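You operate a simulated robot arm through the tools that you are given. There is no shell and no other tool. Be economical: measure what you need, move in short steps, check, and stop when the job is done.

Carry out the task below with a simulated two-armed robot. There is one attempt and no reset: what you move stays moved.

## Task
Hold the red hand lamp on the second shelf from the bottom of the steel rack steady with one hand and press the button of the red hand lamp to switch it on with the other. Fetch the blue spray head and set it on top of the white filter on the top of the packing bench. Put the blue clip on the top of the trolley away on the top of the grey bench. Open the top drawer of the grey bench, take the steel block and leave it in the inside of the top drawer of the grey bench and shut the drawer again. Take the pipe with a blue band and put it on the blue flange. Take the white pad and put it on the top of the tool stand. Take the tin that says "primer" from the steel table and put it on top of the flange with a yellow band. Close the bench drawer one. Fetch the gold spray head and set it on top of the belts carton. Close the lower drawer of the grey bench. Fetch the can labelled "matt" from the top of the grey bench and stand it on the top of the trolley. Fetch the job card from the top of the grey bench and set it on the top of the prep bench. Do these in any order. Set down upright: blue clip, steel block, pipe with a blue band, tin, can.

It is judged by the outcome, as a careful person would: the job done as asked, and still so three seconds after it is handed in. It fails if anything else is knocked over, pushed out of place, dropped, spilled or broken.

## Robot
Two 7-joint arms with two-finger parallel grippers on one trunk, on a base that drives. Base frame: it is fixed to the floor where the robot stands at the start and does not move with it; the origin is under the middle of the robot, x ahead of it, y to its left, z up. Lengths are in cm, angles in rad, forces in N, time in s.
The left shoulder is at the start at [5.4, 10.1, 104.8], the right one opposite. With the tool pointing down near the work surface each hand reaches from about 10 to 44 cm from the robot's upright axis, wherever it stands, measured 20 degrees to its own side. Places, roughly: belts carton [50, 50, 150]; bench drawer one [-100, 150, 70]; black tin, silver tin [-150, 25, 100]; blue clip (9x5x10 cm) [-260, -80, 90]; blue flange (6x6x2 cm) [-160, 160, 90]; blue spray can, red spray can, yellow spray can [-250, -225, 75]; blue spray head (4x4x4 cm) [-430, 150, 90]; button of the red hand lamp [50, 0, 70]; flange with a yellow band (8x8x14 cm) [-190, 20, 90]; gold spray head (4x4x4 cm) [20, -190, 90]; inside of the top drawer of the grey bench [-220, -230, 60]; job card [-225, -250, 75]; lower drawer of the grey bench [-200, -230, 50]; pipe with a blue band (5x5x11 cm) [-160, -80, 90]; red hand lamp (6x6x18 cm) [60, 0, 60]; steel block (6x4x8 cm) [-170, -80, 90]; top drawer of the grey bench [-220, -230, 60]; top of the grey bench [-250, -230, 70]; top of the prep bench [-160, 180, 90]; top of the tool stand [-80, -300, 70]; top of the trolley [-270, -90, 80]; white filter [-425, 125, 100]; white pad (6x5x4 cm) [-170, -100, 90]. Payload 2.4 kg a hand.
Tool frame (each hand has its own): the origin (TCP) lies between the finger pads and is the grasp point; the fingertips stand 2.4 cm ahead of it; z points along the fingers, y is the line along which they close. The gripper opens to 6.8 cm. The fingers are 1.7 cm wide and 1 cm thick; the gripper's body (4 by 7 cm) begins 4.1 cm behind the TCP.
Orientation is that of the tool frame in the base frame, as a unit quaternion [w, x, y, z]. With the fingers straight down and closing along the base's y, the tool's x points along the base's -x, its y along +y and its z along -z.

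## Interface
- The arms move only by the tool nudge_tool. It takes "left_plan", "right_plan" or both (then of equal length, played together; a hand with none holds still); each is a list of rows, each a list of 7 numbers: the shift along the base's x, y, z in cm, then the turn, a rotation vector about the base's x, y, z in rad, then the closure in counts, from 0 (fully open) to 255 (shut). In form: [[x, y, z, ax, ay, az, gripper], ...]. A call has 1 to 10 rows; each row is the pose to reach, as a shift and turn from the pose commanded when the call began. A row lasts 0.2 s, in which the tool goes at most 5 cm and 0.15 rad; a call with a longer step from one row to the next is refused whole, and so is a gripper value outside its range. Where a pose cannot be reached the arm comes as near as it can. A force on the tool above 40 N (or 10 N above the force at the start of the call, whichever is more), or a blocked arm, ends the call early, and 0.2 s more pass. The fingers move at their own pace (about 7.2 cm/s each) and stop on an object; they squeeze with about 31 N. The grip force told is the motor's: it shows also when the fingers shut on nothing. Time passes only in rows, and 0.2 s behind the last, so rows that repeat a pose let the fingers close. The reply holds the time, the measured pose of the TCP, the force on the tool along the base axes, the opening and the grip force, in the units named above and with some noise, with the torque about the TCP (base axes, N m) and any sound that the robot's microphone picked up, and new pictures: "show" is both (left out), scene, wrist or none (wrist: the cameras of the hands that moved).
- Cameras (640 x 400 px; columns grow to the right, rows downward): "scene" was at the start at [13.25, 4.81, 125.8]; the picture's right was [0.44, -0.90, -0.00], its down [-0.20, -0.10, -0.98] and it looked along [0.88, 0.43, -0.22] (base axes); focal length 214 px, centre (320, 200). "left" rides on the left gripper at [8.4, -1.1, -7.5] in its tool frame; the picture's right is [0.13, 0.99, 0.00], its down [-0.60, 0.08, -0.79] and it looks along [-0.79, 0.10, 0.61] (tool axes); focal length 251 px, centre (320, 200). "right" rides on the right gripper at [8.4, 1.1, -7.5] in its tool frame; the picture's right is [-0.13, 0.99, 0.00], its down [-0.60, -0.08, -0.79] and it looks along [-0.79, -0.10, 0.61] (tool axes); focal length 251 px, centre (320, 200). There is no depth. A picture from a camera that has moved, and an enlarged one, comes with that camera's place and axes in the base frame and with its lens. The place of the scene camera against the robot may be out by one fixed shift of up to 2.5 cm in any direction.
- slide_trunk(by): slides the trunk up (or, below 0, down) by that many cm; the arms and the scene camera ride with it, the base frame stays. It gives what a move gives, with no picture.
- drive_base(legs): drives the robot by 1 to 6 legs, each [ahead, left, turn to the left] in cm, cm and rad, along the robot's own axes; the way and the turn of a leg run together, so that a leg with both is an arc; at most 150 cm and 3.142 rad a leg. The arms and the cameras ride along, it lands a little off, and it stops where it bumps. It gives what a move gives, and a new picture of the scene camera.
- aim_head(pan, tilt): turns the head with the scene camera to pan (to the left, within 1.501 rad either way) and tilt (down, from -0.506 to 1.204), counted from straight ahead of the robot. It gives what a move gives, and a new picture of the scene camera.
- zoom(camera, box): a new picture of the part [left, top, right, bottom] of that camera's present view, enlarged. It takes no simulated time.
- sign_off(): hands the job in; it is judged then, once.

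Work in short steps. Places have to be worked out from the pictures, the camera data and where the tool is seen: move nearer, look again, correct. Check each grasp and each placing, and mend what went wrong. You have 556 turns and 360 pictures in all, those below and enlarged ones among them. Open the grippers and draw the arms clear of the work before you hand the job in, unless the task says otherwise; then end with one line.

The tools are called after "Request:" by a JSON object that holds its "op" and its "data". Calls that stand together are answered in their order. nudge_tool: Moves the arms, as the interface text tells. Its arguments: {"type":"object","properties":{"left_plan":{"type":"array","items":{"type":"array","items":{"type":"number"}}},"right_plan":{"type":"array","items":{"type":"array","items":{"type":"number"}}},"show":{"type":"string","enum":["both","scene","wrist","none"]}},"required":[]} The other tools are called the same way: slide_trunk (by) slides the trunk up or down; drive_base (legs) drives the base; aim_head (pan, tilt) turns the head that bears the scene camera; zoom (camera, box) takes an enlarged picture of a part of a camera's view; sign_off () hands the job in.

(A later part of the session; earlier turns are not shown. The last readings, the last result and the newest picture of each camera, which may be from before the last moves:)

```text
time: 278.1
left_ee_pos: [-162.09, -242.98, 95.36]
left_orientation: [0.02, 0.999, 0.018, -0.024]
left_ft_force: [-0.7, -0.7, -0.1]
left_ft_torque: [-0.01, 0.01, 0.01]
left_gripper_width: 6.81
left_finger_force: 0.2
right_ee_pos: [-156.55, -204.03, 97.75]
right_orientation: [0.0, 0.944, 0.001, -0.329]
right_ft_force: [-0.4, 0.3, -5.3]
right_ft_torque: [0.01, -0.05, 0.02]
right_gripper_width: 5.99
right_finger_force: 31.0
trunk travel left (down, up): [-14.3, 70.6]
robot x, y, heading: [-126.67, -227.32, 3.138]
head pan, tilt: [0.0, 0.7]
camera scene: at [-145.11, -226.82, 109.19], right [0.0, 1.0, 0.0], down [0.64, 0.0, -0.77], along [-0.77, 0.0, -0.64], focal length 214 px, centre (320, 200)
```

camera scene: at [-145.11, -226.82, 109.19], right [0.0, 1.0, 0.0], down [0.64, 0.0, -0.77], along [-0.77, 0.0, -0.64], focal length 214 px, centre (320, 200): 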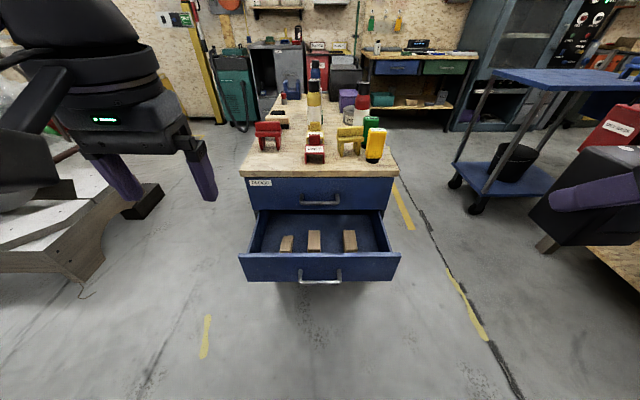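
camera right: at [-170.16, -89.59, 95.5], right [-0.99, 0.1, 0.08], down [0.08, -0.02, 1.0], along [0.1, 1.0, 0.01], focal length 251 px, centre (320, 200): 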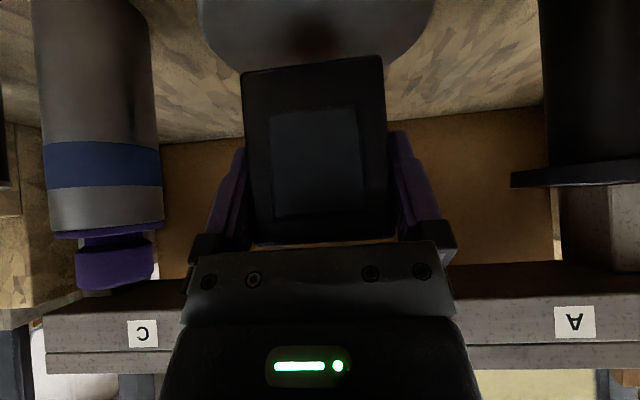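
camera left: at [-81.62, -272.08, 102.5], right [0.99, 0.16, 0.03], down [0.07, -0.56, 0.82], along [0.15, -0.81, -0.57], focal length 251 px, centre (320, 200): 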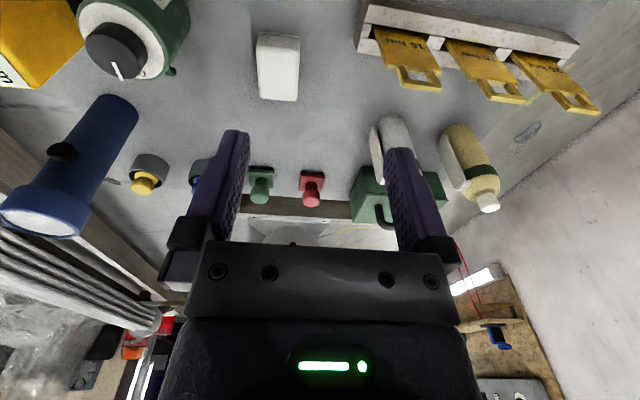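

Measured: bench front x≈-203, top z≈70, y -252…-202; open lower drawer front x≈-182.5, z≈43–55. Lower the trunk and pose the closed left hand, pitched forward, in front of its panel.

Request:
{"op": "slide_trunk", "data": {"by": -14}}

Request:
{"op": "nudge_tool", "data": {"left_plan": [[-0.7, 1.6, -2.8, 0, 0.08, 0, 60], [-1.4, 3.2, -5.6, 0, 0.16, 0, 120], [-2.1, 4.8, -8.4, 0, 0.24, 0, 180], [-2.8, 6.4, -11.2, 0, 0.32, 0, 255], [-3.5, 8, -14, 0, 0.4, 0, 255], [-4.2, 9.6, -16.8, 0, 0.48, 0, 255], [-4.9, 11.2, -19.6, 0, 0.56, 0, 255], [-5.6, 12.8, -22.4, 0, 0.64, 0, 255], [-6.3, 14.4, -25.2, 0, 0.71, 0, 255], [-7, 16, -28, 0, 0.77, 0, 255]], "show": "scene"}}

```text
time: 279.8
left_ee_pos: [-161.86, -243.03, 81.3]
left_orientation: [0.02, 0.999, 0.018, -0.024]
left_ft_force: [0.3, -0.4, 0.3]
left_ft_torque: [-0.03, 0.04, 0.02]
left_gripper_width: 6.78
left_finger_force: 0.0
right_ee_pos: [-156.43, -204.08, 83.82]
right_orientation: [0.0, 0.944, 0.002, -0.329]
right_ft_force: [-0.9, 0.0, -4.3]
right_ft_torque: [-0.01, -0.05, 0.0]
right_gripper_width: 6.02
right_finger_force: 31.0
trunk travel left (down, up): [-0.3, 84.6]
robot x, y, heading: [-127.45, -227.74, 3.137]
head pan, tilt: [0.0, 0.7]
```

```text
time: 282.0
left_ee_pos: [-168.87, -226.87, 53.09]
left_orientation: [0.012, 0.917, 0.024, -0.398]
left_ft_force: [0.2, -0.1, -0.2]
left_ft_torque: [0.0, 0.01, 0.02]
left_gripper_width: 0.0
left_finger_force: 23.5
right_ee_pos: [-156.5, -204.18, 83.74]
right_orientation: [-0.001, 0.944, 0.001, -0.329]
right_ft_force: [-0.3, 0.8, -5.1]
right_ft_torque: [-0.01, 0.0, 0.0]
right_gripper_width: 5.96
right_finger_force: 31.1
trunk travel left (down, up): [-0.3, 84.6]
robot x, y, heading: [-127.09, -227.95, 3.137]
head pan, tilt: [0.0, 0.7]
camera scene: at [-150.0, -226.81, 94.6], right [0.0, 1.0, 0.0], down [0.64, 0.0, -0.76], along [-0.76, 0.0, -0.64], focal length 214 px, centre (320, 200)
```

scene: 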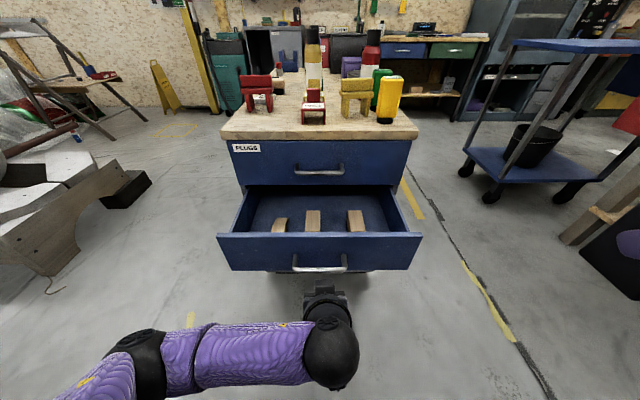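

Push by driving ahead with the arm held.

Request:
{"op": "drive_base", "data": {"legs": [[26, 0, 0]]}}

```text
time: 283.8
left_ee_pos: [-194.87, -226.93, 53.25]
left_orientation: [0.013, 0.917, 0.026, -0.398]
left_ft_force: [-0.3, -0.4, 0.0]
left_ft_torque: [-0.01, 0.02, -0.01]
left_gripper_width: 0.04
left_finger_force: 23.5
right_ee_pos: [-182.39, -204.26, 83.83]
right_orientation: [0.001, 0.944, 0.003, -0.329]
right_ft_force: [0.7, -0.2, -5.3]
right_ft_torque: [-0.02, -0.04, 0.04]
right_gripper_width: 5.99
right_finger_force: 31.2
trunk travel left (down, up): [-0.3, 84.6]
robot x, y, heading: [-153.1, -227.44, 3.139]
head pan, tilt: [0.0, 0.7]
camera scene: at [-175.88, -226.81, 94.6], right [0.0, 1.0, 0.0], down [0.64, 0.0, -0.76], along [-0.76, 0.0, -0.64], focal length 214 px, centre (320, 200)
```

scene: 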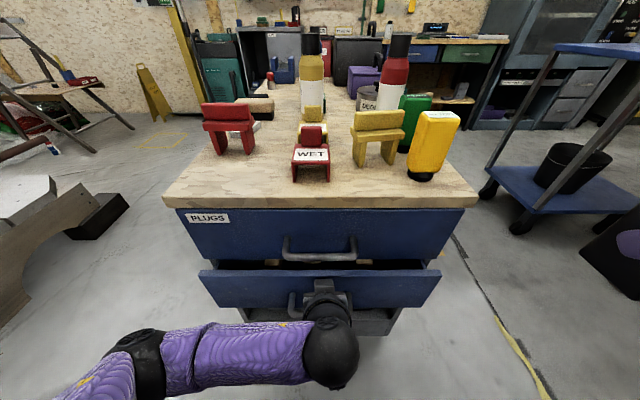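

A few cm remain. Push with the arm until it stops.

Request:
{"op": "nudge_tool", "data": {"left_plan": [[-1.2, 0, 0, 0, 0, 0, 255], [-2.4, 0, 0, 0, 0, 0, 255], [-3.6, 0, 0, 0, 0, 0, 255], [-4.8, 0, 0, 0, 0, 0, 255], [-6, 0, 0, 0, 0, 0, 255], [-7.2, 0, 0, 0, 0, 0, 255], [-8.4, 0, 0, 0, 0, 0, 255], [-9.6, 0, 0, 0, 0, 0, 255]], "show": "scene"}}

```text
time: 284.8
left_ee_pos: [-198.56, -226.78, 52.95]
left_orientation: [0.012, 0.92, 0.022, -0.392]
left_ft_force: [17.0, -0.3, 4.2]
left_ft_torque: [0.06, -0.08, -0.05]
left_gripper_width: 0.0
left_finger_force: 23.2
right_ee_pos: [-182.22, -204.29, 83.74]
right_orientation: [0.0, 0.944, 0.004, -0.329]
right_ft_force: [0.2, -0.4, -4.1]
right_ft_torque: [0.01, -0.05, -0.01]
right_gripper_width: 5.98
right_finger_force: 31.2
trunk travel left (down, up): [-0.3, 84.6]
robot x, y, heading: [-152.82, -227.75, -3.135]
head pan, tilt: [0.0, 0.7]
stopped in row 4 (left hand): the force on the tool passed its limit at 58 N (the readings are from after the stop); the commanded pose is now the measured one
camera scene: at [-175.7, -226.84, 94.63], right [0.0, 1.0, 0.0], down [0.64, 0.0, -0.77], along [-0.77, 0.0, -0.64], focal length 214 px, centre (320, 200)
```

scene: 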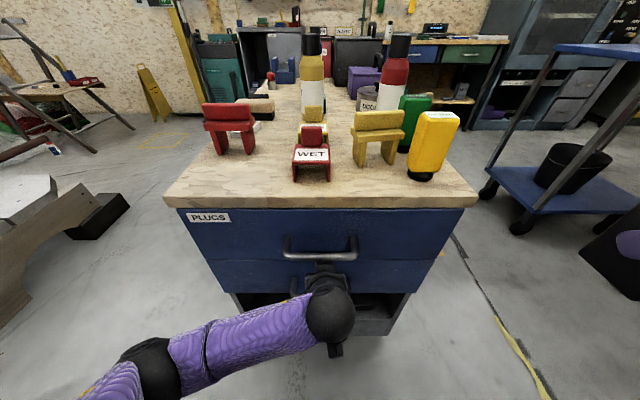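

Lower drawer is shut. Back off and roll the left hand 90° so its fingers can pinch the top drawer's handle bar from above and below.

Request:
{"op": "nudge_tool", "data": {"left_plan": [[3, 0, 0, -0.107, 0, -0.103, 200], [6, 0, 1, -0.214, 0, -0.206, 100], [9, 0, 2, -0.321, 0, -0.309, 0], [11, 0, 4, -0.428, 0, -0.412, 0], [12, 0, 6, -0.535, 0, -0.515, 0], [12, 0, 8, -0.642, 0, -0.618, 0], [12, 0, 9, -0.749, 0, -0.721, 0], [12, 0, 9.5, -0.856, 0, -0.824, 0], [12, 0, 9.5, -0.963, 0, -0.927, 0], [12, 0, 9.5, -1.07, 0, -1.03, 0]], "show": "both"}}

```text
time: 286.1
left_ee_pos: [-186.7, -226.42, 59.43]
left_orientation: [0.15, 0.856, -0.316, -0.381]
left_ft_force: [-6.0, 10.3, -3.8]
left_ft_torque: [0.35, 0.49, 0.9]
left_gripper_width: 6.79
left_finger_force: 0.0
right_ee_pos: [-182.38, -204.17, 83.8]
right_orientation: [0.0, 0.944, 0.003, -0.329]
right_ft_force: [-0.1, 0.6, -5.8]
right_ft_torque: [0.01, -0.05, -0.04]
right_gripper_width: 5.99
right_finger_force: 30.9
trunk travel left (down, up): [-0.3, 84.6]
robot x, y, heading: [-152.56, -227.57, 3.136]
head pan, tilt: [0.0, 0.7]
stopped in row 6 (left hand): the force on the tool passed its limit at 112 N (the readings are from after the stop); the commanded pose is now the measured one
camera scene: at [-175.84, -226.83, 94.6], right [0.0, 1.0, 0.0], down [0.64, 0.0, -0.76], along [-0.76, 0.0, -0.64], focal length 214 px, centre (320, 200)
camera left: at [-176.28, -231.09, 59.26], right [-0.36, -0.83, 0.42], down [0.25, 0.35, 0.9], along [-0.9, 0.43, 0.08], focal length 251 px, centre (320, 200)
```

scene: 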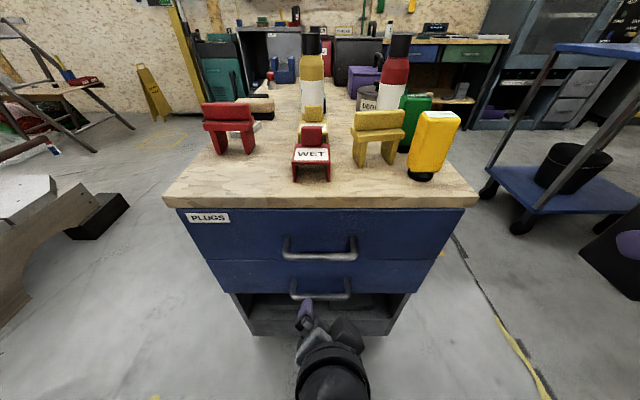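
left: 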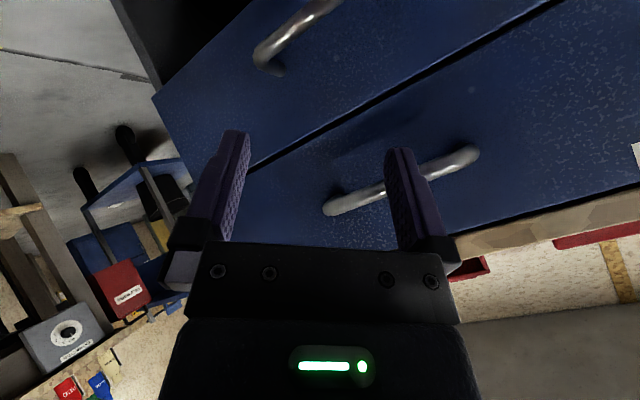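

The wrist ran into the robot's own body. Move the hand forward again, clear of it.

Request:
{"op": "nudge_tool", "data": {"left_plan": [[-1, 0, 1, 0, 0, 0, 0], [-2.5, 0, 2, 0, 0, 0, 0], [-3.5, 0, 3, 0, 0, 0, 0]], "show": "none"}}

Request:
{"op": "drive_base", "data": {"legs": [[-12, 0, 0]]}}

```text
time: 286.9
left_ee_pos: [-190.4, -226.45, 62.22]
left_orientation: [0.15, 0.856, -0.317, -0.38]
left_ft_force: [0.0, 0.3, 0.1]
left_ft_torque: [0.0, 0.0, -0.01]
left_gripper_width: 6.77
left_finger_force: 0.0
right_ee_pos: [-182.28, -204.3, 83.73]
right_orientation: [0.0, 0.945, 0.003, -0.328]
right_ft_force: [0.2, -0.4, -4.9]
right_ft_torque: [-0.03, -0.03, -0.03]
right_gripper_width: 6.01
right_finger_force: 31.6
trunk travel left (down, up): [-0.3, 84.6]
robot x, y, heading: [-152.71, -227.55, 3.144]
head pan, tilt: [0.0, 0.7]
```

```text
time: 288.1
left_ee_pos: [-178.43, -226.53, 62.37]
left_orientation: [0.15, 0.856, -0.316, -0.381]
left_ft_force: [1.4, -0.5, 0.1]
left_ft_torque: [-0.02, 0.03, 0.01]
left_gripper_width: 6.84
left_finger_force: 0.0
right_ee_pos: [-170.67, -204.25, 83.75]
right_orientation: [0.001, 0.945, 0.004, -0.328]
right_ft_force: [0.5, -0.2, -4.6]
right_ft_torque: [0.04, -0.07, 0.0]
right_gripper_width: 5.99
right_finger_force: 31.1
trunk travel left (down, up): [-0.3, 84.6]
robot x, y, heading: [-141.18, -227.51, -3.14]
head pan, tilt: [0.0, 0.7]
camera scene: at [-164.08, -226.83, 94.6], right [0.0, 1.0, 0.0], down [0.64, 0.0, -0.76], along [-0.76, 0.0, -0.64], focal length 214 px, centre (320, 200)
```

scene: 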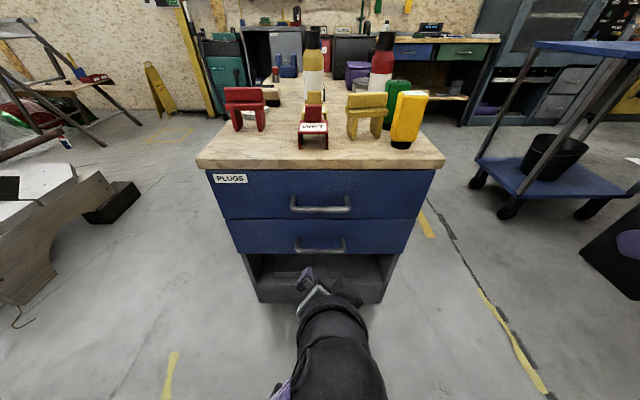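

Room regained. Finish the roll with the hand extended further forward, at handle height.

Request:
{"op": "nudge_tool", "data": {"left_plan": [[-2, 0, 0, -0.104, 0.05, -0.065, 0], [-4, 0, 0, -0.209, 0.099, -0.13, 0], [-6, 0, 0, -0.313, 0.149, -0.195, 0], [-8, 0, 0, -0.418, 0.198, -0.26, 0], [-9, 0, 0, -0.522, 0.248, -0.325, 0], [-10, 0, 0, -0.627, 0.297, -0.39, 0], [-10, 0, 0, -0.731, 0.347, -0.455, 0], [-10, 0, 0, -0.731, 0.347, -0.455, 0]], "show": "both"}}

```text
time: 289.9
left_ee_pos: [-188.42, -226.44, 62.16]
left_orientation: [-0.405, -0.578, 0.581, 0.405]
left_ft_force: [0.1, 0.0, -0.8]
left_ft_torque: [0.0, 0.0, 0.01]
left_gripper_width: 6.82
left_finger_force: 0.1
right_ee_pos: [-170.76, -204.2, 83.7]
right_orientation: [0.0, 0.945, 0.003, -0.328]
right_ft_force: [1.1, 0.1, -4.6]
right_ft_torque: [-0.02, -0.04, 0.02]
right_gripper_width: 5.98
right_finger_force: 31.0
trunk travel left (down, up): [-0.3, 84.6]
robot x, y, heading: [-141.04, -227.59, -3.142]
head pan, tilt: [0.0, 0.7]
camera scene: at [-164.08, -226.83, 94.6], right [0.0, 1.0, 0.0], down [0.64, 0.0, -0.76], along [-0.76, 0.0, -0.64], focal length 214 px, centre (320, 200)
camera left: at [-180.96, -234.94, 63.85], right [-0.34, -0.13, 0.93], down [0.72, 0.6, 0.34], along [-0.61, 0.79, -0.12], focal length 251 px, centre (320, 200)
```

scene: 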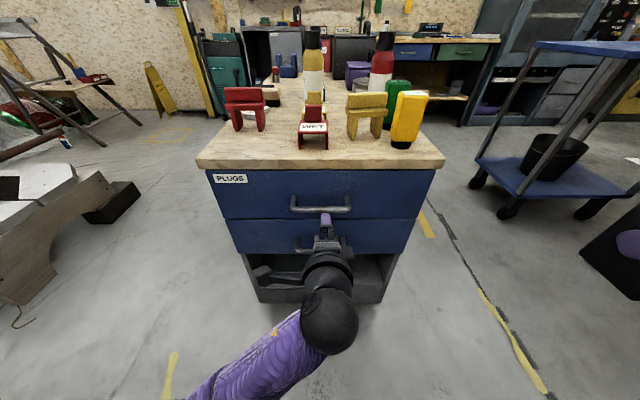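
left: 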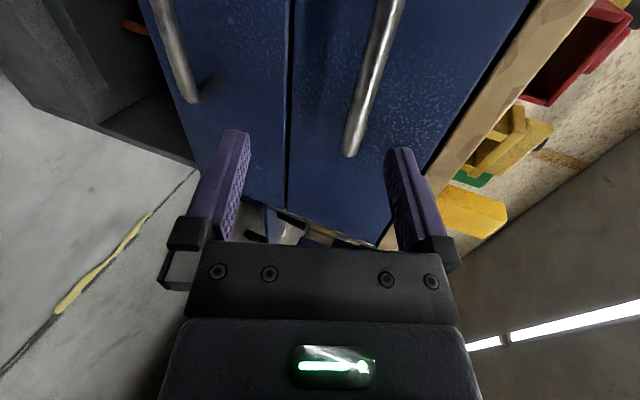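

The bar is at z≈62.4, x≈-198 between the open fingers. Advance 8.5 cm and pinch it.

Request:
{"op": "nudge_tool", "data": {"left_plan": [[-3, 0, 0.1, 0, 0, 0, 0], [-6, 0, 0.2, 0, 0, 0, 0], [-8.5, 0, 0.3, 0, 0, 0, 0], [-8.5, 0, 0.3, 0, 0, 0, 100], [-8.5, 0, 0.3, 0, 0, 0, 200], [-8.5, 0, 0.3, 0, 0, 0, 255], [-8.5, 0, 0.3, 0, 0, 0, 255]], "show": "both"}}

```text
time: 291.5
left_ee_pos: [-196.92, -226.53, 62.25]
left_orientation: [-0.403, -0.581, 0.581, 0.402]
left_ft_force: [13.6, -0.7, -19.4]
left_ft_torque: [0.06, 0.05, 0.09]
left_gripper_width: 1.38
left_finger_force: 33.5
right_ee_pos: [-170.65, -204.25, 83.66]
right_orientation: [0.0, 0.945, 0.004, -0.328]
right_ft_force: [-0.5, -0.1, -5.0]
right_ft_torque: [-0.02, -0.04, 0.01]
right_gripper_width: 5.97
right_finger_force: 30.9
trunk travel left (down, up): [-0.3, 84.6]
robot x, y, heading: [-140.92, -227.49, -3.144]
head pan, tilt: [0.0, 0.7]
camera scene: at [-164.12, -226.83, 94.56], right [0.0, 1.0, 0.0], down [0.65, 0.0, -0.76], along [-0.76, 0.0, -0.65], focal length 214 px, centre (320, 200)
camera left: at [-189.39, -235.03, 63.86], right [-0.35, -0.13, 0.93], down [0.72, 0.6, 0.35], along [-0.61, 0.79, -0.12], focal length 251 px, centre (320, 200)
```

scene: 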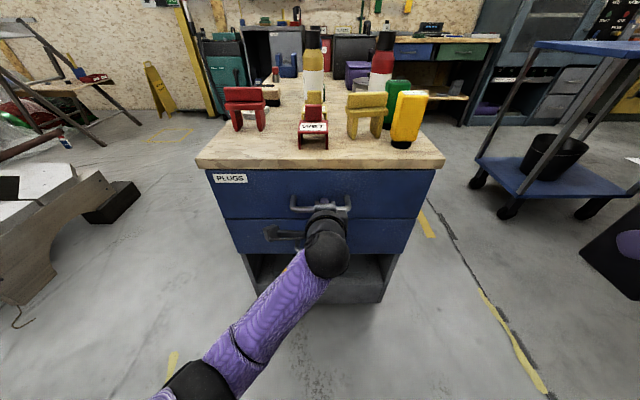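
left: 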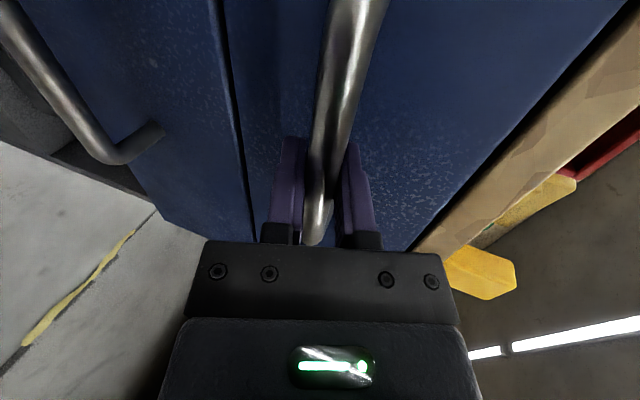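

Bar pinched. Pull the drawer open by driving straight back 20 cm.

Request:
{"op": "drive_base", "data": {"legs": [[-20, 0, 0]]}}

```text
time: 293.1
left_ee_pos: [-176.87, -226.53, 62.27]
left_orientation: [0.404, 0.581, -0.58, -0.403]
left_ft_force: [1.6, 18.8, -31.8]
left_ft_torque: [0.08, 0.1, 0.03]
left_gripper_width: 1.38
left_finger_force: 33.8
right_ee_pos: [-150.75, -204.02, 83.65]
right_orientation: [0.001, 0.945, 0.004, -0.327]
right_ft_force: [0.9, 0.6, -5.6]
right_ft_torque: [-0.04, -0.03, 0.0]
right_gripper_width: 5.99
right_finger_force: 31.0
trunk travel left (down, up): [-0.3, 84.6]
robot x, y, heading: [-120.96, -227.47, -3.14]
head pan, tilt: [0.0, 0.7]
camera scene: at [-144.2, -226.74, 94.53], right [0.0, 1.0, 0.0], down [0.65, 0.0, -0.76], along [-0.76, 0.0, -0.65], focal length 214 px, centre (320, 200)
```

scene: 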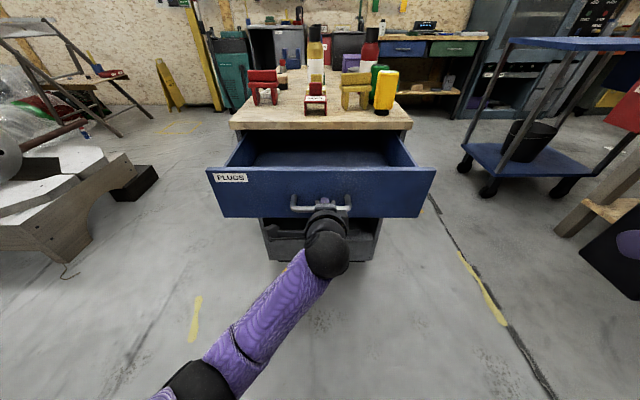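

Open by 20 cm. Release the handle and back off.

Request:
{"op": "nudge_tool", "data": {"left_plan": [[0, 0, 0, 0, 0, 0, 150], [0, 0, 0, 0, 0, 0, 0], [0, 0, 0, 0, 0, 0, 0], [2, 0, 0, 0, 0, 0, 0], [5, 0, 0, 0, 0, 0, 0]], "show": "none"}}

Request:
{"op": "drive_base", "data": {"legs": [[-14, 0, 0]]}}

```text
time: 294.3
left_ee_pos: [-172.0, -226.83, 62.4]
left_orientation: [0.404, 0.582, -0.579, -0.404]
left_ft_force: [0.3, 0.1, -0.4]
left_ft_torque: [0.02, -0.01, 0.0]
left_gripper_width: 6.81
left_finger_force: 0.1
right_ee_pos: [-150.59, -204.32, 83.69]
right_orientation: [0.0, 0.945, 0.005, -0.328]
right_ft_force: [0.8, -0.9, -4.4]
right_ft_torque: [-0.04, -0.04, 0.01]
right_gripper_width: 6.0
right_finger_force: 30.8
trunk travel left (down, up): [-0.3, 84.6]
robot x, y, heading: [-121.08, -227.61, -3.141]
head pan, tilt: [0.0, 0.7]
```

```text
time: 295.6
left_ee_pos: [-157.78, -226.98, 62.43]
left_orientation: [0.405, 0.583, -0.578, -0.403]
left_ft_force: [0.7, -0.9, 0.1]
left_ft_torque: [0.01, 0.0, 0.0]
left_gripper_width: 6.81
left_finger_force: 0.1
right_ee_pos: [-136.64, -204.34, 83.72]
right_orientation: [0.002, 0.944, 0.008, -0.329]
right_ft_force: [0.5, -0.2, -5.8]
right_ft_torque: [0.01, -0.04, -0.01]
right_gripper_width: 5.98
right_finger_force: 30.9
trunk travel left (down, up): [-0.3, 84.6]
robot x, y, heading: [-106.97, -227.73, -3.133]
head pan, tilt: [0.0, 0.7]
camera scene: at [-129.9, -226.89, 94.6], right [-0.01, 1.0, 0.0], down [0.64, 0.01, -0.76], along [-0.76, -0.01, -0.64], focal length 214 px, centre (320, 200)
```

scene: 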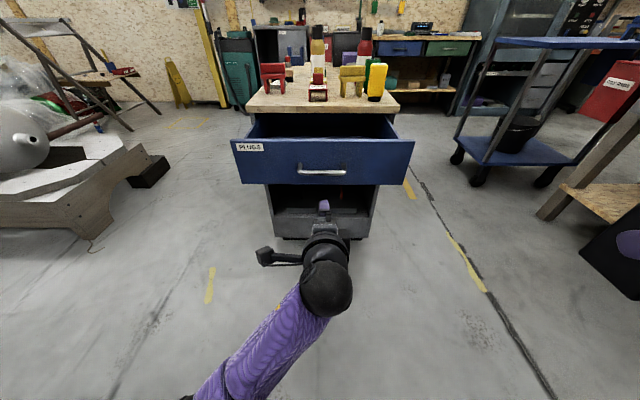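

Now clear the left arm to the side and up so I can bring the block over the open drawer.

Request:
{"op": "nudge_tool", "data": {"left_plan": [[0.5, -3, 2.2, 0, 0, 0, 0], [1, -6, 4.4, 0, 0, 0, 0], [2, -9, 6.6, 0, 0, 0, 0], [3, -12, 9, 0, 0, 0, 0], [4, -15, 11, 0, 0, 0, 0], [5, -18, 13, 0, 0, 0, 0], [6, -21, 15, 0, 0, 0, 0], [8, -24, 17, 0, 0, 0, 0]], "show": "none"}}

Request:
{"op": "drive_base", "data": {"legs": [[25, 0, -0.008]]}}

Request:
{"op": "aim_head", "data": {"pan": -0.1, "tilt": 0.8}}

```text
time: 297.4
left_ee_pos: [-150.04, -251.13, 79.51]
left_orientation: [0.405, 0.581, -0.579, -0.404]
left_ft_force: [0.0, 0.5, 0.0]
left_ft_torque: [0.01, -0.01, 0.02]
left_gripper_width: 6.82
left_finger_force: 0.0
right_ee_pos: [-136.64, -204.24, 83.63]
right_orientation: [0.002, 0.945, 0.008, -0.328]
right_ft_force: [-0.2, -0.4, -5.1]
right_ft_torque: [0.02, -0.01, -0.02]
right_gripper_width: 5.99
right_finger_force: 31.4
trunk travel left (down, up): [-0.3, 84.6]
robot x, y, heading: [-106.67, -227.43, -3.132]
head pan, tilt: [0.0, 0.7]
```

```text
time: 299.3
left_ee_pos: [-175.11, -251.43, 79.47]
left_orientation: [0.405, 0.581, -0.579, -0.403]
left_ft_force: [-0.1, -0.9, 0.1]
left_ft_torque: [-0.01, 0.03, 0.02]
left_gripper_width: 6.81
left_finger_force: 0.1
right_ee_pos: [-161.71, -204.56, 83.73]
right_orientation: [0.001, 0.945, 0.007, -0.327]
right_ft_force: [-0.1, -0.2, -4.9]
right_ft_torque: [0.02, -0.03, -0.03]
right_gripper_width: 6.01
right_finger_force: 31.0
trunk travel left (down, up): [-0.3, 84.6]
robot x, y, heading: [-131.98, -227.54, -3.135]
head pan, tilt: [0.0, 0.7]
camera scene: at [-154.98, -227.1, 94.6], right [-0.01, 1.0, 0.0], down [0.64, 0.01, -0.76], along [-0.76, -0.01, -0.64], focal length 214 px, centre (320, 200)
```

scene: 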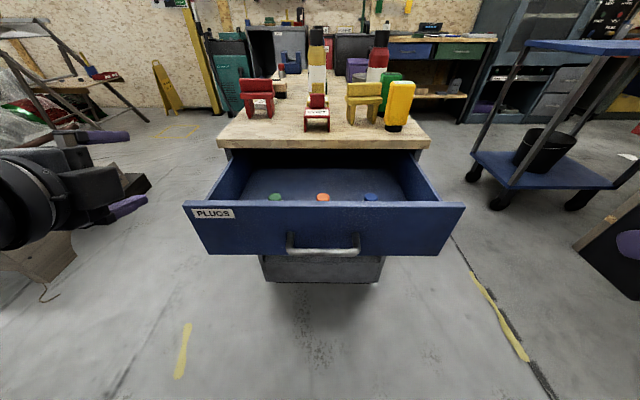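

```text
time: 299.9
left_ee_pos: [-175.09, -251.46, 79.54]
left_orientation: [0.405, 0.581, -0.579, -0.403]
left_ft_force: [0.7, -0.9, 0.1]
left_ft_torque: [0.0, 0.0, -0.01]
left_gripper_width: 6.82
left_finger_force: 0.1
right_ee_pos: [-161.77, -204.64, 83.81]
right_orientation: [0.001, 0.945, 0.008, -0.328]
right_ft_force: [-0.4, 0.5, -4.7]
right_ft_torque: [0.01, -0.07, 0.05]
right_gripper_width: 5.99
right_finger_force: 31.2
trunk travel left (down, up): [-0.3, 84.6]
robot x, y, heading: [-131.68, -227.5, -3.133]
head pan, tilt: [-0.099, 0.799]
camera scene: at [-154.53, -226.3, 93.78], right [0.09, 1.0, 0.0], down [0.71, -0.07, -0.7], along [-0.69, 0.06, -0.72], focal length 214 px, centre (320, 200)
```

scene: 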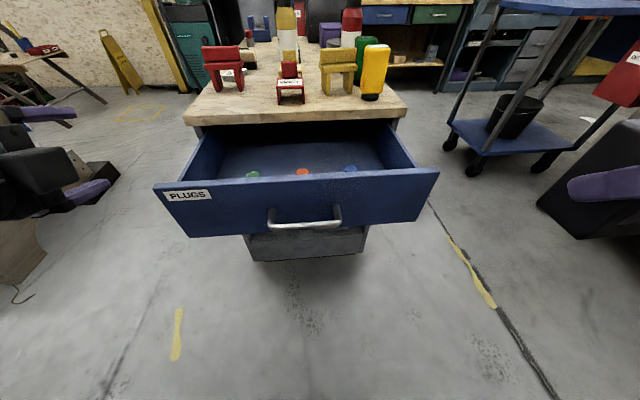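

There are plugs inside the drawer. Raise the trunk to look down into it.

Request:
{"op": "slide_trunk", "data": {"by": 35}}

Request:
{"op": "aim_head", "data": {"pan": 0.0, "tilt": 1.0}}

Request:
{"op": "zoom", "data": {"camera": "scene", "box": [220, 50, 420, 220]}}

```text
time: 303.4
left_ee_pos: [-175.23, -251.47, 114.41]
left_orientation: [0.405, 0.582, -0.579, -0.403]
left_ft_force: [-0.2, 0.1, 0.1]
left_ft_torque: [-0.01, 0.01, -0.02]
left_gripper_width: 6.81
left_finger_force: 0.1
right_ee_pos: [-161.74, -204.52, 118.76]
right_orientation: [0.001, 0.945, 0.008, -0.328]
right_ft_force: [-0.6, -0.1, -4.1]
right_ft_torque: [0.01, -0.04, 0.01]
right_gripper_width: 6.0
right_finger_force: 31.1
trunk travel left (down, up): [-35.3, 49.6]
robot x, y, heading: [-131.98, -227.66, -3.132]
head pan, tilt: [-0.099, 0.799]
```

```text
time: 304.1
left_ee_pos: [-175.15, -251.45, 114.44]
left_orientation: [0.405, 0.582, -0.579, -0.403]
left_ft_force: [0.1, 0.2, -0.6]
left_ft_torque: [0.0, 0.01, -0.03]
left_gripper_width: 6.81
left_finger_force: 0.0
right_ee_pos: [-161.69, -204.58, 118.82]
right_orientation: [0.002, 0.945, 0.008, -0.328]
right_ft_force: [-0.1, 0.2, -4.3]
right_ft_torque: [-0.02, -0.03, -0.01]
right_gripper_width: 5.98
right_finger_force: 30.7
trunk travel left (down, up): [-35.3, 49.6]
robot x, y, heading: [-131.84, -227.47, -3.133]
head pan, tilt: [0.0, 1.0]
camera scene: at [-143.58, -227.0, 128.21], right [-0.01, 1.0, 0.0], down [0.84, 0.01, -0.54], along [-0.54, 0.0, -0.84], focal length 214 px, centre (320, 200)
```

scene: 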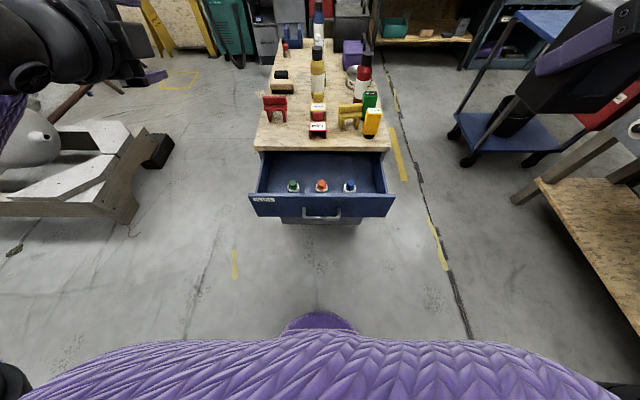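

```text
2.35 times, centred on (320, 135) of scene
camera zoom: at [-143.58, -227.0, 128.21], right [-0.01, 1.0, 0.0], down [0.84, 0.01, -0.54], along [-0.54, 0.0, -0.84], focal length 505 px, centre (320, 353)
```

zoom: 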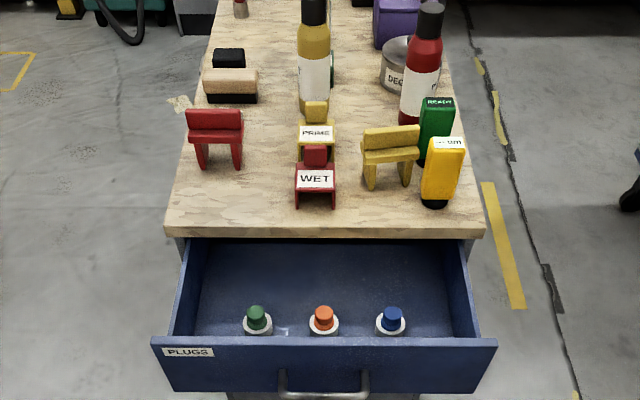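

The plugs sit near the front; free floor lies behind them. I'll set the block at about (-199, -220.7), between two plugs. Lower the trunk and drive in.

Request:
{"op": "slide_trunk", "data": {"by": -33}}

Request:
{"op": "drive_base", "data": {"legs": [[16, 0, -0.008]]}}

Request:
{"op": "nudge_tool", "data": {"right_plan": [[-3, -2, 0, 0, 0, 0, 255], [-6, -4.5, 0, 0, 0, 0, 255], [-9, -7, 0, 0, 0, 0, 255], [-12, -9.5, 0, 0, 0, 0, 255], [-15, -12, 0, 0, 0, 0, 255], [-18, -14.5, 0, 0, 0, 0, 255], [-20, -16, 0, 0, 0, 0, 255], [-20, -16, 0, 0, 0, 0, 255]], "show": "both"}}

```text
time: 307.4
left_ee_pos: [-175.17, -251.42, 81.48]
left_orientation: [0.405, 0.582, -0.579, -0.403]
left_ft_force: [0.8, 1.0, 0.2]
left_ft_torque: [0.0, -0.01, 0.0]
left_gripper_width: 6.81
left_finger_force: 0.1
right_ee_pos: [-161.73, -204.61, 85.82]
right_orientation: [0.001, 0.944, 0.007, -0.329]
right_ft_force: [-0.2, -0.1, -5.0]
right_ft_torque: [0.0, -0.07, 0.0]
right_gripper_width: 5.99
right_finger_force: 31.0
trunk travel left (down, up): [-2.3, 82.6]
robot x, y, heading: [-132.25, -227.6, -3.136]
head pan, tilt: [0.0, 1.0]
```

```text
time: 308.8
left_ee_pos: [-191.27, -251.25, 81.45]
left_orientation: [-0.403, -0.58, 0.58, 0.405]
left_ft_force: [-0.6, -0.5, 0.3]
left_ft_torque: [0.0, -0.02, 0.01]
left_gripper_width: 6.83
left_finger_force: 0.0
right_ee_pos: [-177.64, -204.55, 85.75]
right_orientation: [-0.001, 0.945, 0.004, -0.328]
right_ft_force: [-0.3, 0.2, -5.6]
right_ft_torque: [-0.03, -0.01, 0.0]
right_gripper_width: 5.98
right_finger_force: 31.1
trunk travel left (down, up): [-2.3, 82.6]
robot x, y, heading: [-147.88, -227.28, -3.14]
head pan, tilt: [0.0, 1.0]
camera scene: at [-168.72, -227.03, 94.38], right [0.0, 1.0, 0.0], down [0.84, 0.0, -0.54], along [-0.54, 0.0, -0.84], focal length 214 px, centre (320, 200)
```

scene: 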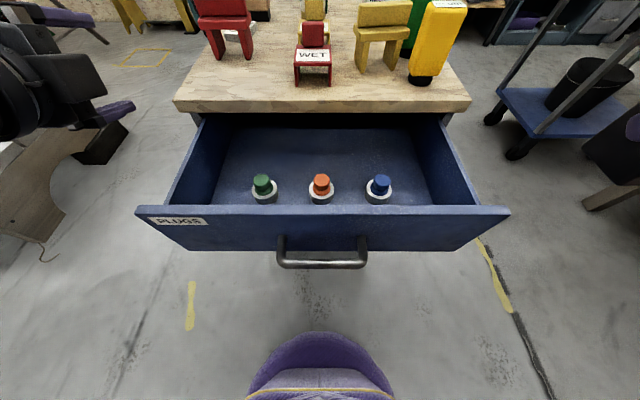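

```text
time: 310.6
left_ee_pos: [-191.4, -251.24, 81.39]
left_orientation: [-0.404, -0.58, 0.581, 0.405]
left_ft_force: [0.0, 0.1, 0.6]
left_ft_torque: [0.02, 0.02, -0.02]
left_gripper_width: 6.83
left_finger_force: 0.1
right_ee_pos: [-198.03, -220.47, 85.41]
right_orientation: [0.0, 0.945, 0.004, -0.328]
right_ft_force: [0.0, 0.3, -4.8]
right_ft_torque: [-0.01, -0.07, 0.01]
right_gripper_width: 6.0
right_finger_force: 30.3
trunk travel left (down, up): [-2.3, 82.6]
robot x, y, heading: [-147.84, -227.4, -3.141]
head pan, tilt: [0.0, 1.0]
camera scene: at [-168.74, -227.04, 94.37], right [0.0, 1.0, 0.0], down [0.84, 0.0, -0.54], along [-0.54, 0.0, -0.84], focal length 214 px, centre (320, 200)
camera right: at [-186.82, -221.39, 86.16], right [-0.09, -0.99, 0.08], down [0.02, 0.08, 1.0], along [-1.0, 0.09, 0.01], focal length 251 px, centre (320, 200)
```

scene: 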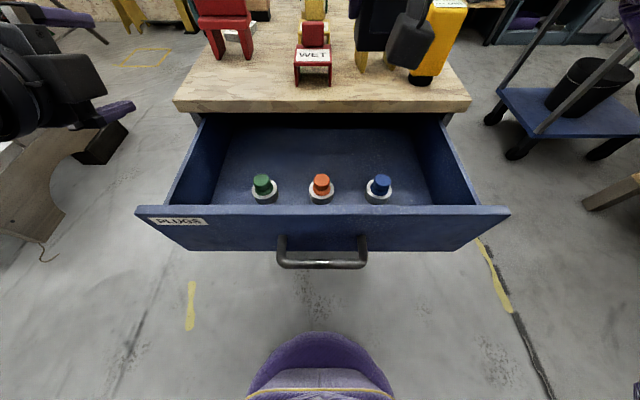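
right: 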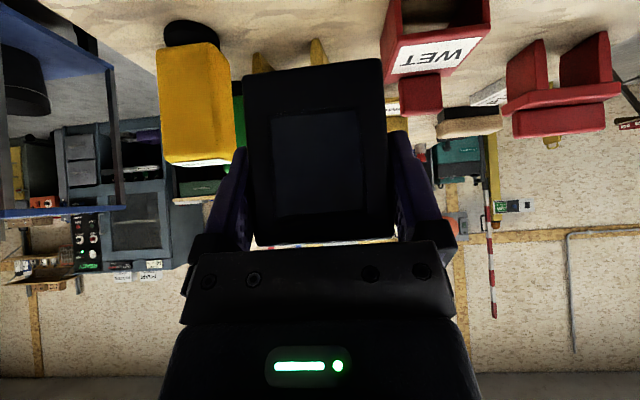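

Positioned over the gap. Lower to just above the drawer floor and check.

Request:
{"op": "nudge_tool", "data": {"right_plan": [[0, 0, -4.5, 0, 0, 0, 255], [0, 0, -9, 0, 0, 0, 255], [0, 0, -13.5, 0, 0, 0, 255], [0, 0, -17, 0, 0, 0, 255], [0, 0, -19, 0, 0, 0, 255]], "show": "both"}}

```text
time: 311.8
left_ee_pos: [-191.24, -251.23, 81.53]
left_orientation: [-0.404, -0.579, 0.581, 0.405]
left_ft_force: [0.5, 0.4, -0.4]
left_ft_torque: [-0.01, -0.01, 0.0]
left_gripper_width: 6.8
left_finger_force: 0.1
right_ee_pos: [-197.49, -220.47, 66.59]
right_orientation: [0.001, 0.945, 0.004, -0.328]
right_ft_force: [1.3, 0.3, -4.6]
right_ft_torque: [0.0, -0.05, 0.0]
right_gripper_width: 5.98
right_finger_force: 30.9
trunk travel left (down, up): [-2.3, 82.6]
robot x, y, heading: [-147.82, -227.6, -3.14]
head pan, tilt: [0.0, 1.0]
camera scene: at [-168.74, -227.04, 94.37], right [0.0, 1.0, 0.0], down [0.84, 0.0, -0.54], along [-0.54, 0.0, -0.84], focal length 214 px, centre (320, 200)
camera right: at [-186.32, -221.46, 67.29], right [-0.09, -0.99, 0.08], down [0.02, 0.08, 1.0], along [-1.0, 0.09, 0.01], focal length 251 px, centre (320, 200)
```

scene: 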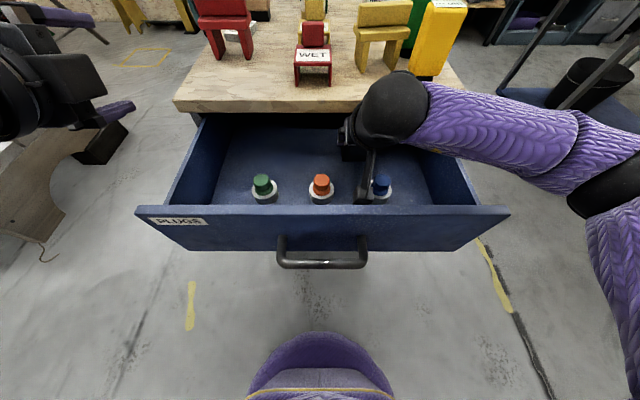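
right: 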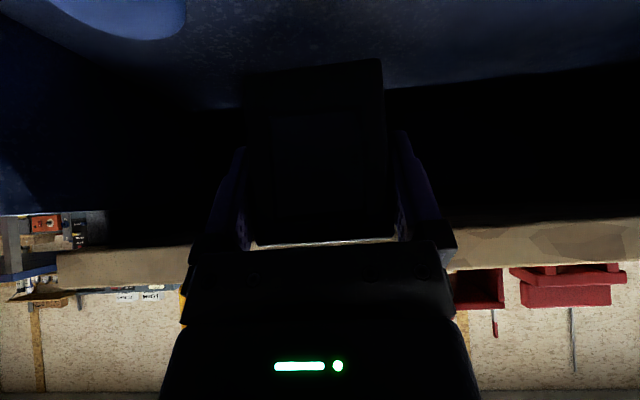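

Clearances look fine. Lower in small steps until the block touches the floor.

Request:
{"op": "nudge_tool", "data": {"right_plan": [[0, -0.2, -1, 0, 0, 0, 255], [0, -0.2, -2, 0, 0, 0, 255], [0, -0.2, -2.6, 0, 0, 0, 255], [0, -0.2, -3.2, 0, 0, 0, 255]], "show": "none"}}

```text
time: 312.8
left_ee_pos: [-191.16, -251.12, 81.45]
left_orientation: [-0.403, -0.579, 0.581, 0.405]
left_ft_force: [0.0, 0.1, -0.5]
left_ft_torque: [0.0, -0.01, 0.01]
left_gripper_width: 6.81
left_finger_force: 0.1
right_ee_pos: [-197.56, -220.54, 63.42]
right_orientation: [0.0, 0.945, 0.004, -0.328]
right_ft_force: [0.3, 0.4, -5.9]
right_ft_torque: [0.02, -0.04, -0.03]
right_gripper_width: 6.01
right_finger_force: 30.9
trunk travel left (down, up): [-2.3, 82.6]
robot x, y, heading: [-147.85, -228.1, -3.136]
head pan, tilt: [0.0, 1.0]
```

Request:
{"op": "nudge_tool", "data": {"right_plan": [[0, 0, -0.5, 0, 0, 0, 255], [0, 0, -1, 0, 0, 0, 255], [0, 0, -1.5, 0, 0, 0, 255], [0, 0, -2, 0, 0, 0, 255]], "show": "wrist"}}

```text
time: 313.8
left_ee_pos: [-191.18, -251.39, 81.65]
left_orientation: [-0.405, -0.579, 0.58, 0.406]
left_ft_force: [-0.6, -0.3, -1.0]
left_ft_torque: [-0.01, 0.01, 0.01]
left_gripper_width: 6.81
left_finger_force: 0.1
right_ee_pos: [-197.5, -220.61, 61.82]
right_orientation: [0.001, 0.943, 0.003, -0.332]
right_ft_force: [-1.1, 3.4, 21.1]
right_ft_torque: [-0.07, 0.09, -0.03]
right_gripper_width: 5.98
right_finger_force: 30.6
trunk travel left (down, up): [-2.3, 82.6]
robot x, y, heading: [-148.12, -227.7, -3.141]
head pan, tilt: [0.0, 1.0]
camera right: at [-186.37, -221.61, 62.46], right [-0.09, -0.99, 0.08], down [0.03, 0.08, 1.0], along [-1.0, 0.1, 0.02], focal length 251 px, centre (320, 200)
```

right: 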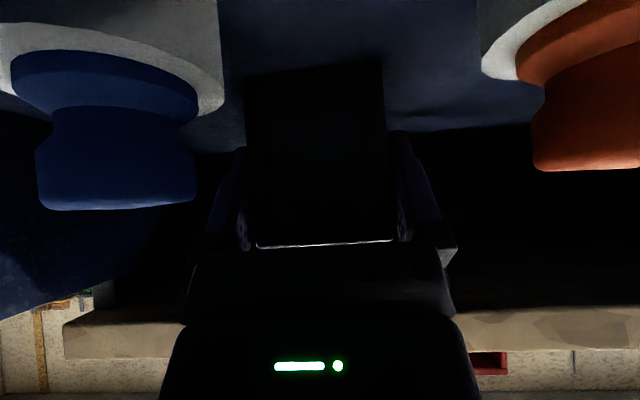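

Block is on the floor. Ease, open, and lift straight up.

Request:
{"op": "nudge_tool", "data": {"right_plan": [[0, 0, 0.3, 0, 0, 0, 255], [0, 0, 0.3, 0, 0, 0, 150], [0, 0, 0.3, 0, 0, 0, 0], [0, 0, 0.3, 0, 0, 0, 0], [0, 0, 2, 0, 0, 0, 0], [0, 0, 5, 0, 0, 0, 0], [0, 0, 9, 0, 0, 0, 0], [0, 0, 13, 0, 0, 0, 0], [0, 0, 17, 0, 0, 0, 0], [0, 0, 20, 0, 0, 0, 0]], "show": "both"}}

```text
time: 316.0
left_ee_pos: [-191.2, -251.22, 81.6]
left_orientation: [-0.404, -0.579, 0.581, 0.404]
left_ft_force: [0.1, -0.5, -0.3]
left_ft_torque: [-0.01, 0.01, -0.02]
left_gripper_width: 6.81
left_finger_force: 0.0
right_ee_pos: [-197.64, -220.86, 82.0]
right_orientation: [0.0, 0.945, 0.005, -0.328]
right_ft_force: [-0.2, -0.5, 0.1]
right_ft_torque: [0.0, 0.0, -0.01]
right_gripper_width: 6.8
right_finger_force: 0.1
trunk travel left (down, up): [-2.3, 82.6]
robot x, y, heading: [-147.74, -227.98, -3.141]
head pan, tilt: [0.0, 1.0]
camera scene: at [-168.72, -227.04, 94.38], right [0.0, 1.0, 0.0], down [0.84, 0.0, -0.54], along [-0.54, 0.0, -0.84], focal length 214 px, centre (320, 200)
camera right: at [-186.42, -221.79, 82.67], right [-0.09, -0.99, 0.08], down [0.02, 0.08, 1.0], along [-1.0, 0.09, 0.01], focal length 251 px, centre (320, 200)
```

scene: 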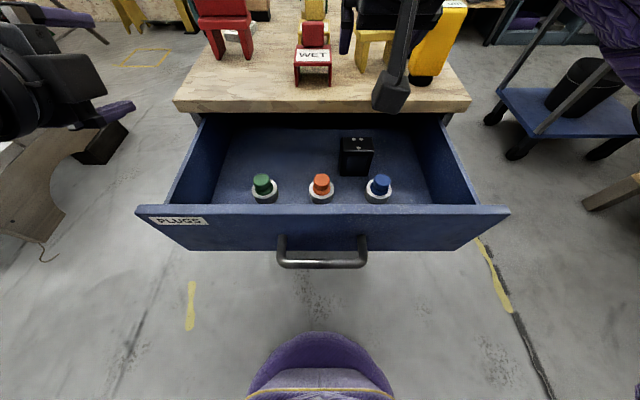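
right: 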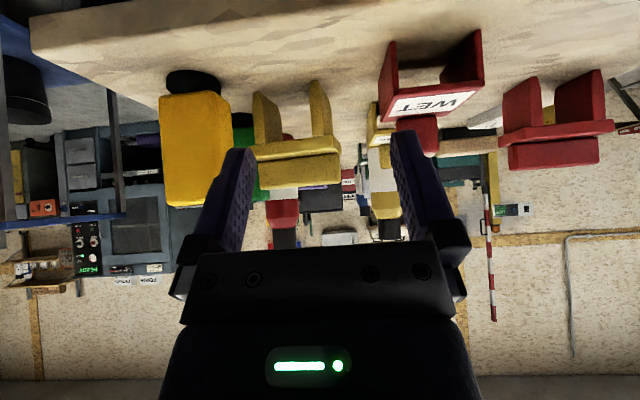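

Block stands upright in the drawer. Back off, lower the closed right hand in front of the panel above the handle.

Request:
{"op": "drive_base", "data": {"legs": [[-30, 0, 0]]}}

Request:
{"op": "nudge_tool", "data": {"right_plan": [[0, -1, -3.5, 0, 0, 0, 100], [0, -2, -7, 0, 0, 0, 255], [0, -4, -10.5, 0, 0, 0, 255], [0, -5, -14.2, 0, 0, 0, 255], [0, -5, -14.2, 0, 0, 0, 255]], "show": "wrist"}}

```text
time: 318.0
left_ee_pos: [-161.8, -251.07, 81.43]
left_orientation: [-0.403, -0.58, 0.582, 0.404]
left_ft_force: [0.6, 0.5, 0.4]
left_ft_torque: [0.03, 0.0, 0.03]
left_gripper_width: 6.82
left_finger_force: 0.0
right_ee_pos: [-168.06, -220.7, 81.96]
right_orientation: [0.0, 0.945, 0.004, -0.328]
right_ft_force: [0.7, -0.5, -0.3]
right_ft_torque: [-0.03, -0.01, 0.01]
right_gripper_width: 6.8
right_finger_force: 0.1
trunk travel left (down, up): [-2.3, 82.6]
robot x, y, heading: [-118.29, -227.52, 3.142]
head pan, tilt: [0.0, 1.0]
camera scene: at [-139.18, -226.99, 94.37], right [0.0, 1.0, 0.0], down [0.84, 0.0, -0.54], along [-0.54, 0.0, -0.84], focal length 214 px, centre (320, 200)
```

scene: 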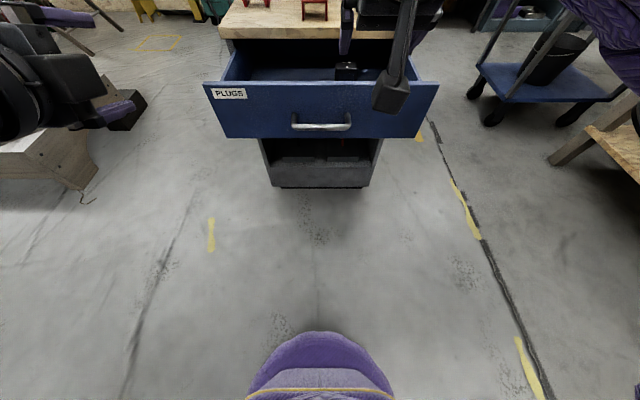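

```text
time: 319.2
left_ee_pos: [-161.79, -251.08, 81.46]
left_orientation: [-0.404, -0.579, 0.581, 0.406]
left_ft_force: [0.0, -1.1, 0.7]
left_ft_torque: [-0.03, -0.01, -0.01]
left_gripper_width: 6.84
left_finger_force: 0.0
right_ee_pos: [-168.03, -225.83, 67.87]
right_orientation: [-0.001, 0.945, 0.003, -0.328]
right_ft_force: [-0.2, -0.1, 0.3]
right_ft_torque: [-0.01, 0.01, -0.03]
right_gripper_width: 0.01
right_finger_force: 23.1
trunk travel left (down, up): [-2.3, 82.6]
robot x, y, heading: [-118.81, -227.63, 3.142]
head pan, tilt: [0.0, 1.0]
camera right: at [-156.75, -226.84, 68.46], right [-0.1, -0.99, 0.08], down [0.02, 0.08, 1.0], along [-1.0, 0.1, 0.01], focal length 251 px, centre (320, 200)
```

right: 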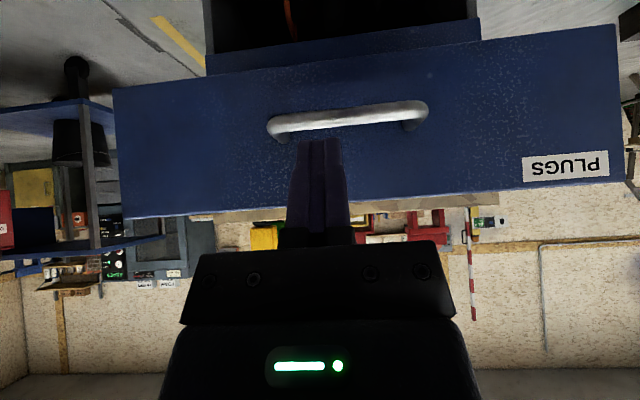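

Fingertips sit between handle and top edge. Drive to near contact, push gently, and finish with the arm.

Request:
{"op": "drive_base", "data": {"legs": [[9, 0, 0], [11, 0, 0]]}}

Request:
{"op": "nudge_tool", "data": {"right_plan": [[-1, 0, 0, 0, 0, 0, 255], [-2, 0, 0, 0, 0, 0, 255], [-3, 0, 0, 0, 0, 0, 255], [-4, 0, 0, 0, 0, 0, 255], [-5, 0, 0, 0, 0, 0, 255], [-6, 0, 0, 0, 0, 0, 255], [-7, 0, 0, 0, 0, 0, 255], [-8, 0, 0, 0, 0, 0, 255]], "show": "scene"}}

```text
time: 321.1
left_ee_pos: [-181.94, -251.2, 81.45]
left_orientation: [-0.403, -0.58, 0.581, 0.404]
left_ft_force: [0.8, -0.3, -0.4]
left_ft_torque: [-0.01, -0.01, 0.05]
left_gripper_width: 6.8
left_finger_force: 0.0
right_ee_pos: [-188.23, -225.92, 67.8]
right_orientation: [0.0, 0.945, 0.004, -0.328]
right_ft_force: [-0.9, -0.6, 0.1]
right_ft_torque: [0.03, 0.03, 0.01]
right_gripper_width: 0.0
right_finger_force: 23.8
trunk travel left (down, up): [-2.3, 82.6]
robot x, y, heading: [-138.59, -227.82, -3.141]
head pan, tilt: [0.0, 1.0]
camera scene: at [-159.37, -227.03, 94.38], right [0.0, 1.0, 0.0], down [0.84, 0.0, -0.54], along [-0.54, 0.0, -0.84], focal length 214 px, centre (320, 200)
```

scene: 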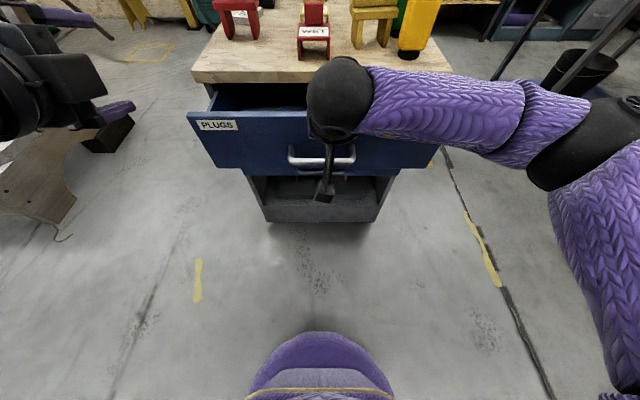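

```text
time: 322.9
left_ee_pos: [-181.88, -251.25, 81.34]
left_orientation: [-0.404, -0.579, 0.581, 0.404]
left_ft_force: [-0.2, 0.3, -0.7]
left_ft_torque: [0.01, 0.0, -0.03]
left_gripper_width: 6.8
left_finger_force: 0.1
right_ee_pos: [-196.28, -225.96, 67.97]
right_orientation: [0.0, 0.945, 0.004, -0.328]
right_ft_force: [0.7, -0.1, 0.1]
right_ft_torque: [0.01, -0.02, 0.05]
right_gripper_width: 0.01
right_finger_force: 23.8
trunk travel left (down, up): [-2.3, 82.6]
robot x, y, heading: [-138.74, -227.62, -3.141]
head pan, tilt: [0.0, 1.0]
camera scene: at [-159.37, -227.03, 94.38], right [0.0, 1.0, 0.0], down [0.84, 0.0, -0.54], along [-0.54, 0.0, -0.84], focal length 214 px, centre (320, 200)
```

scene: 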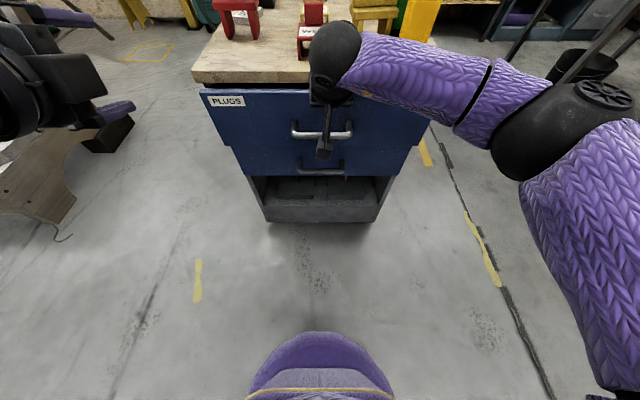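

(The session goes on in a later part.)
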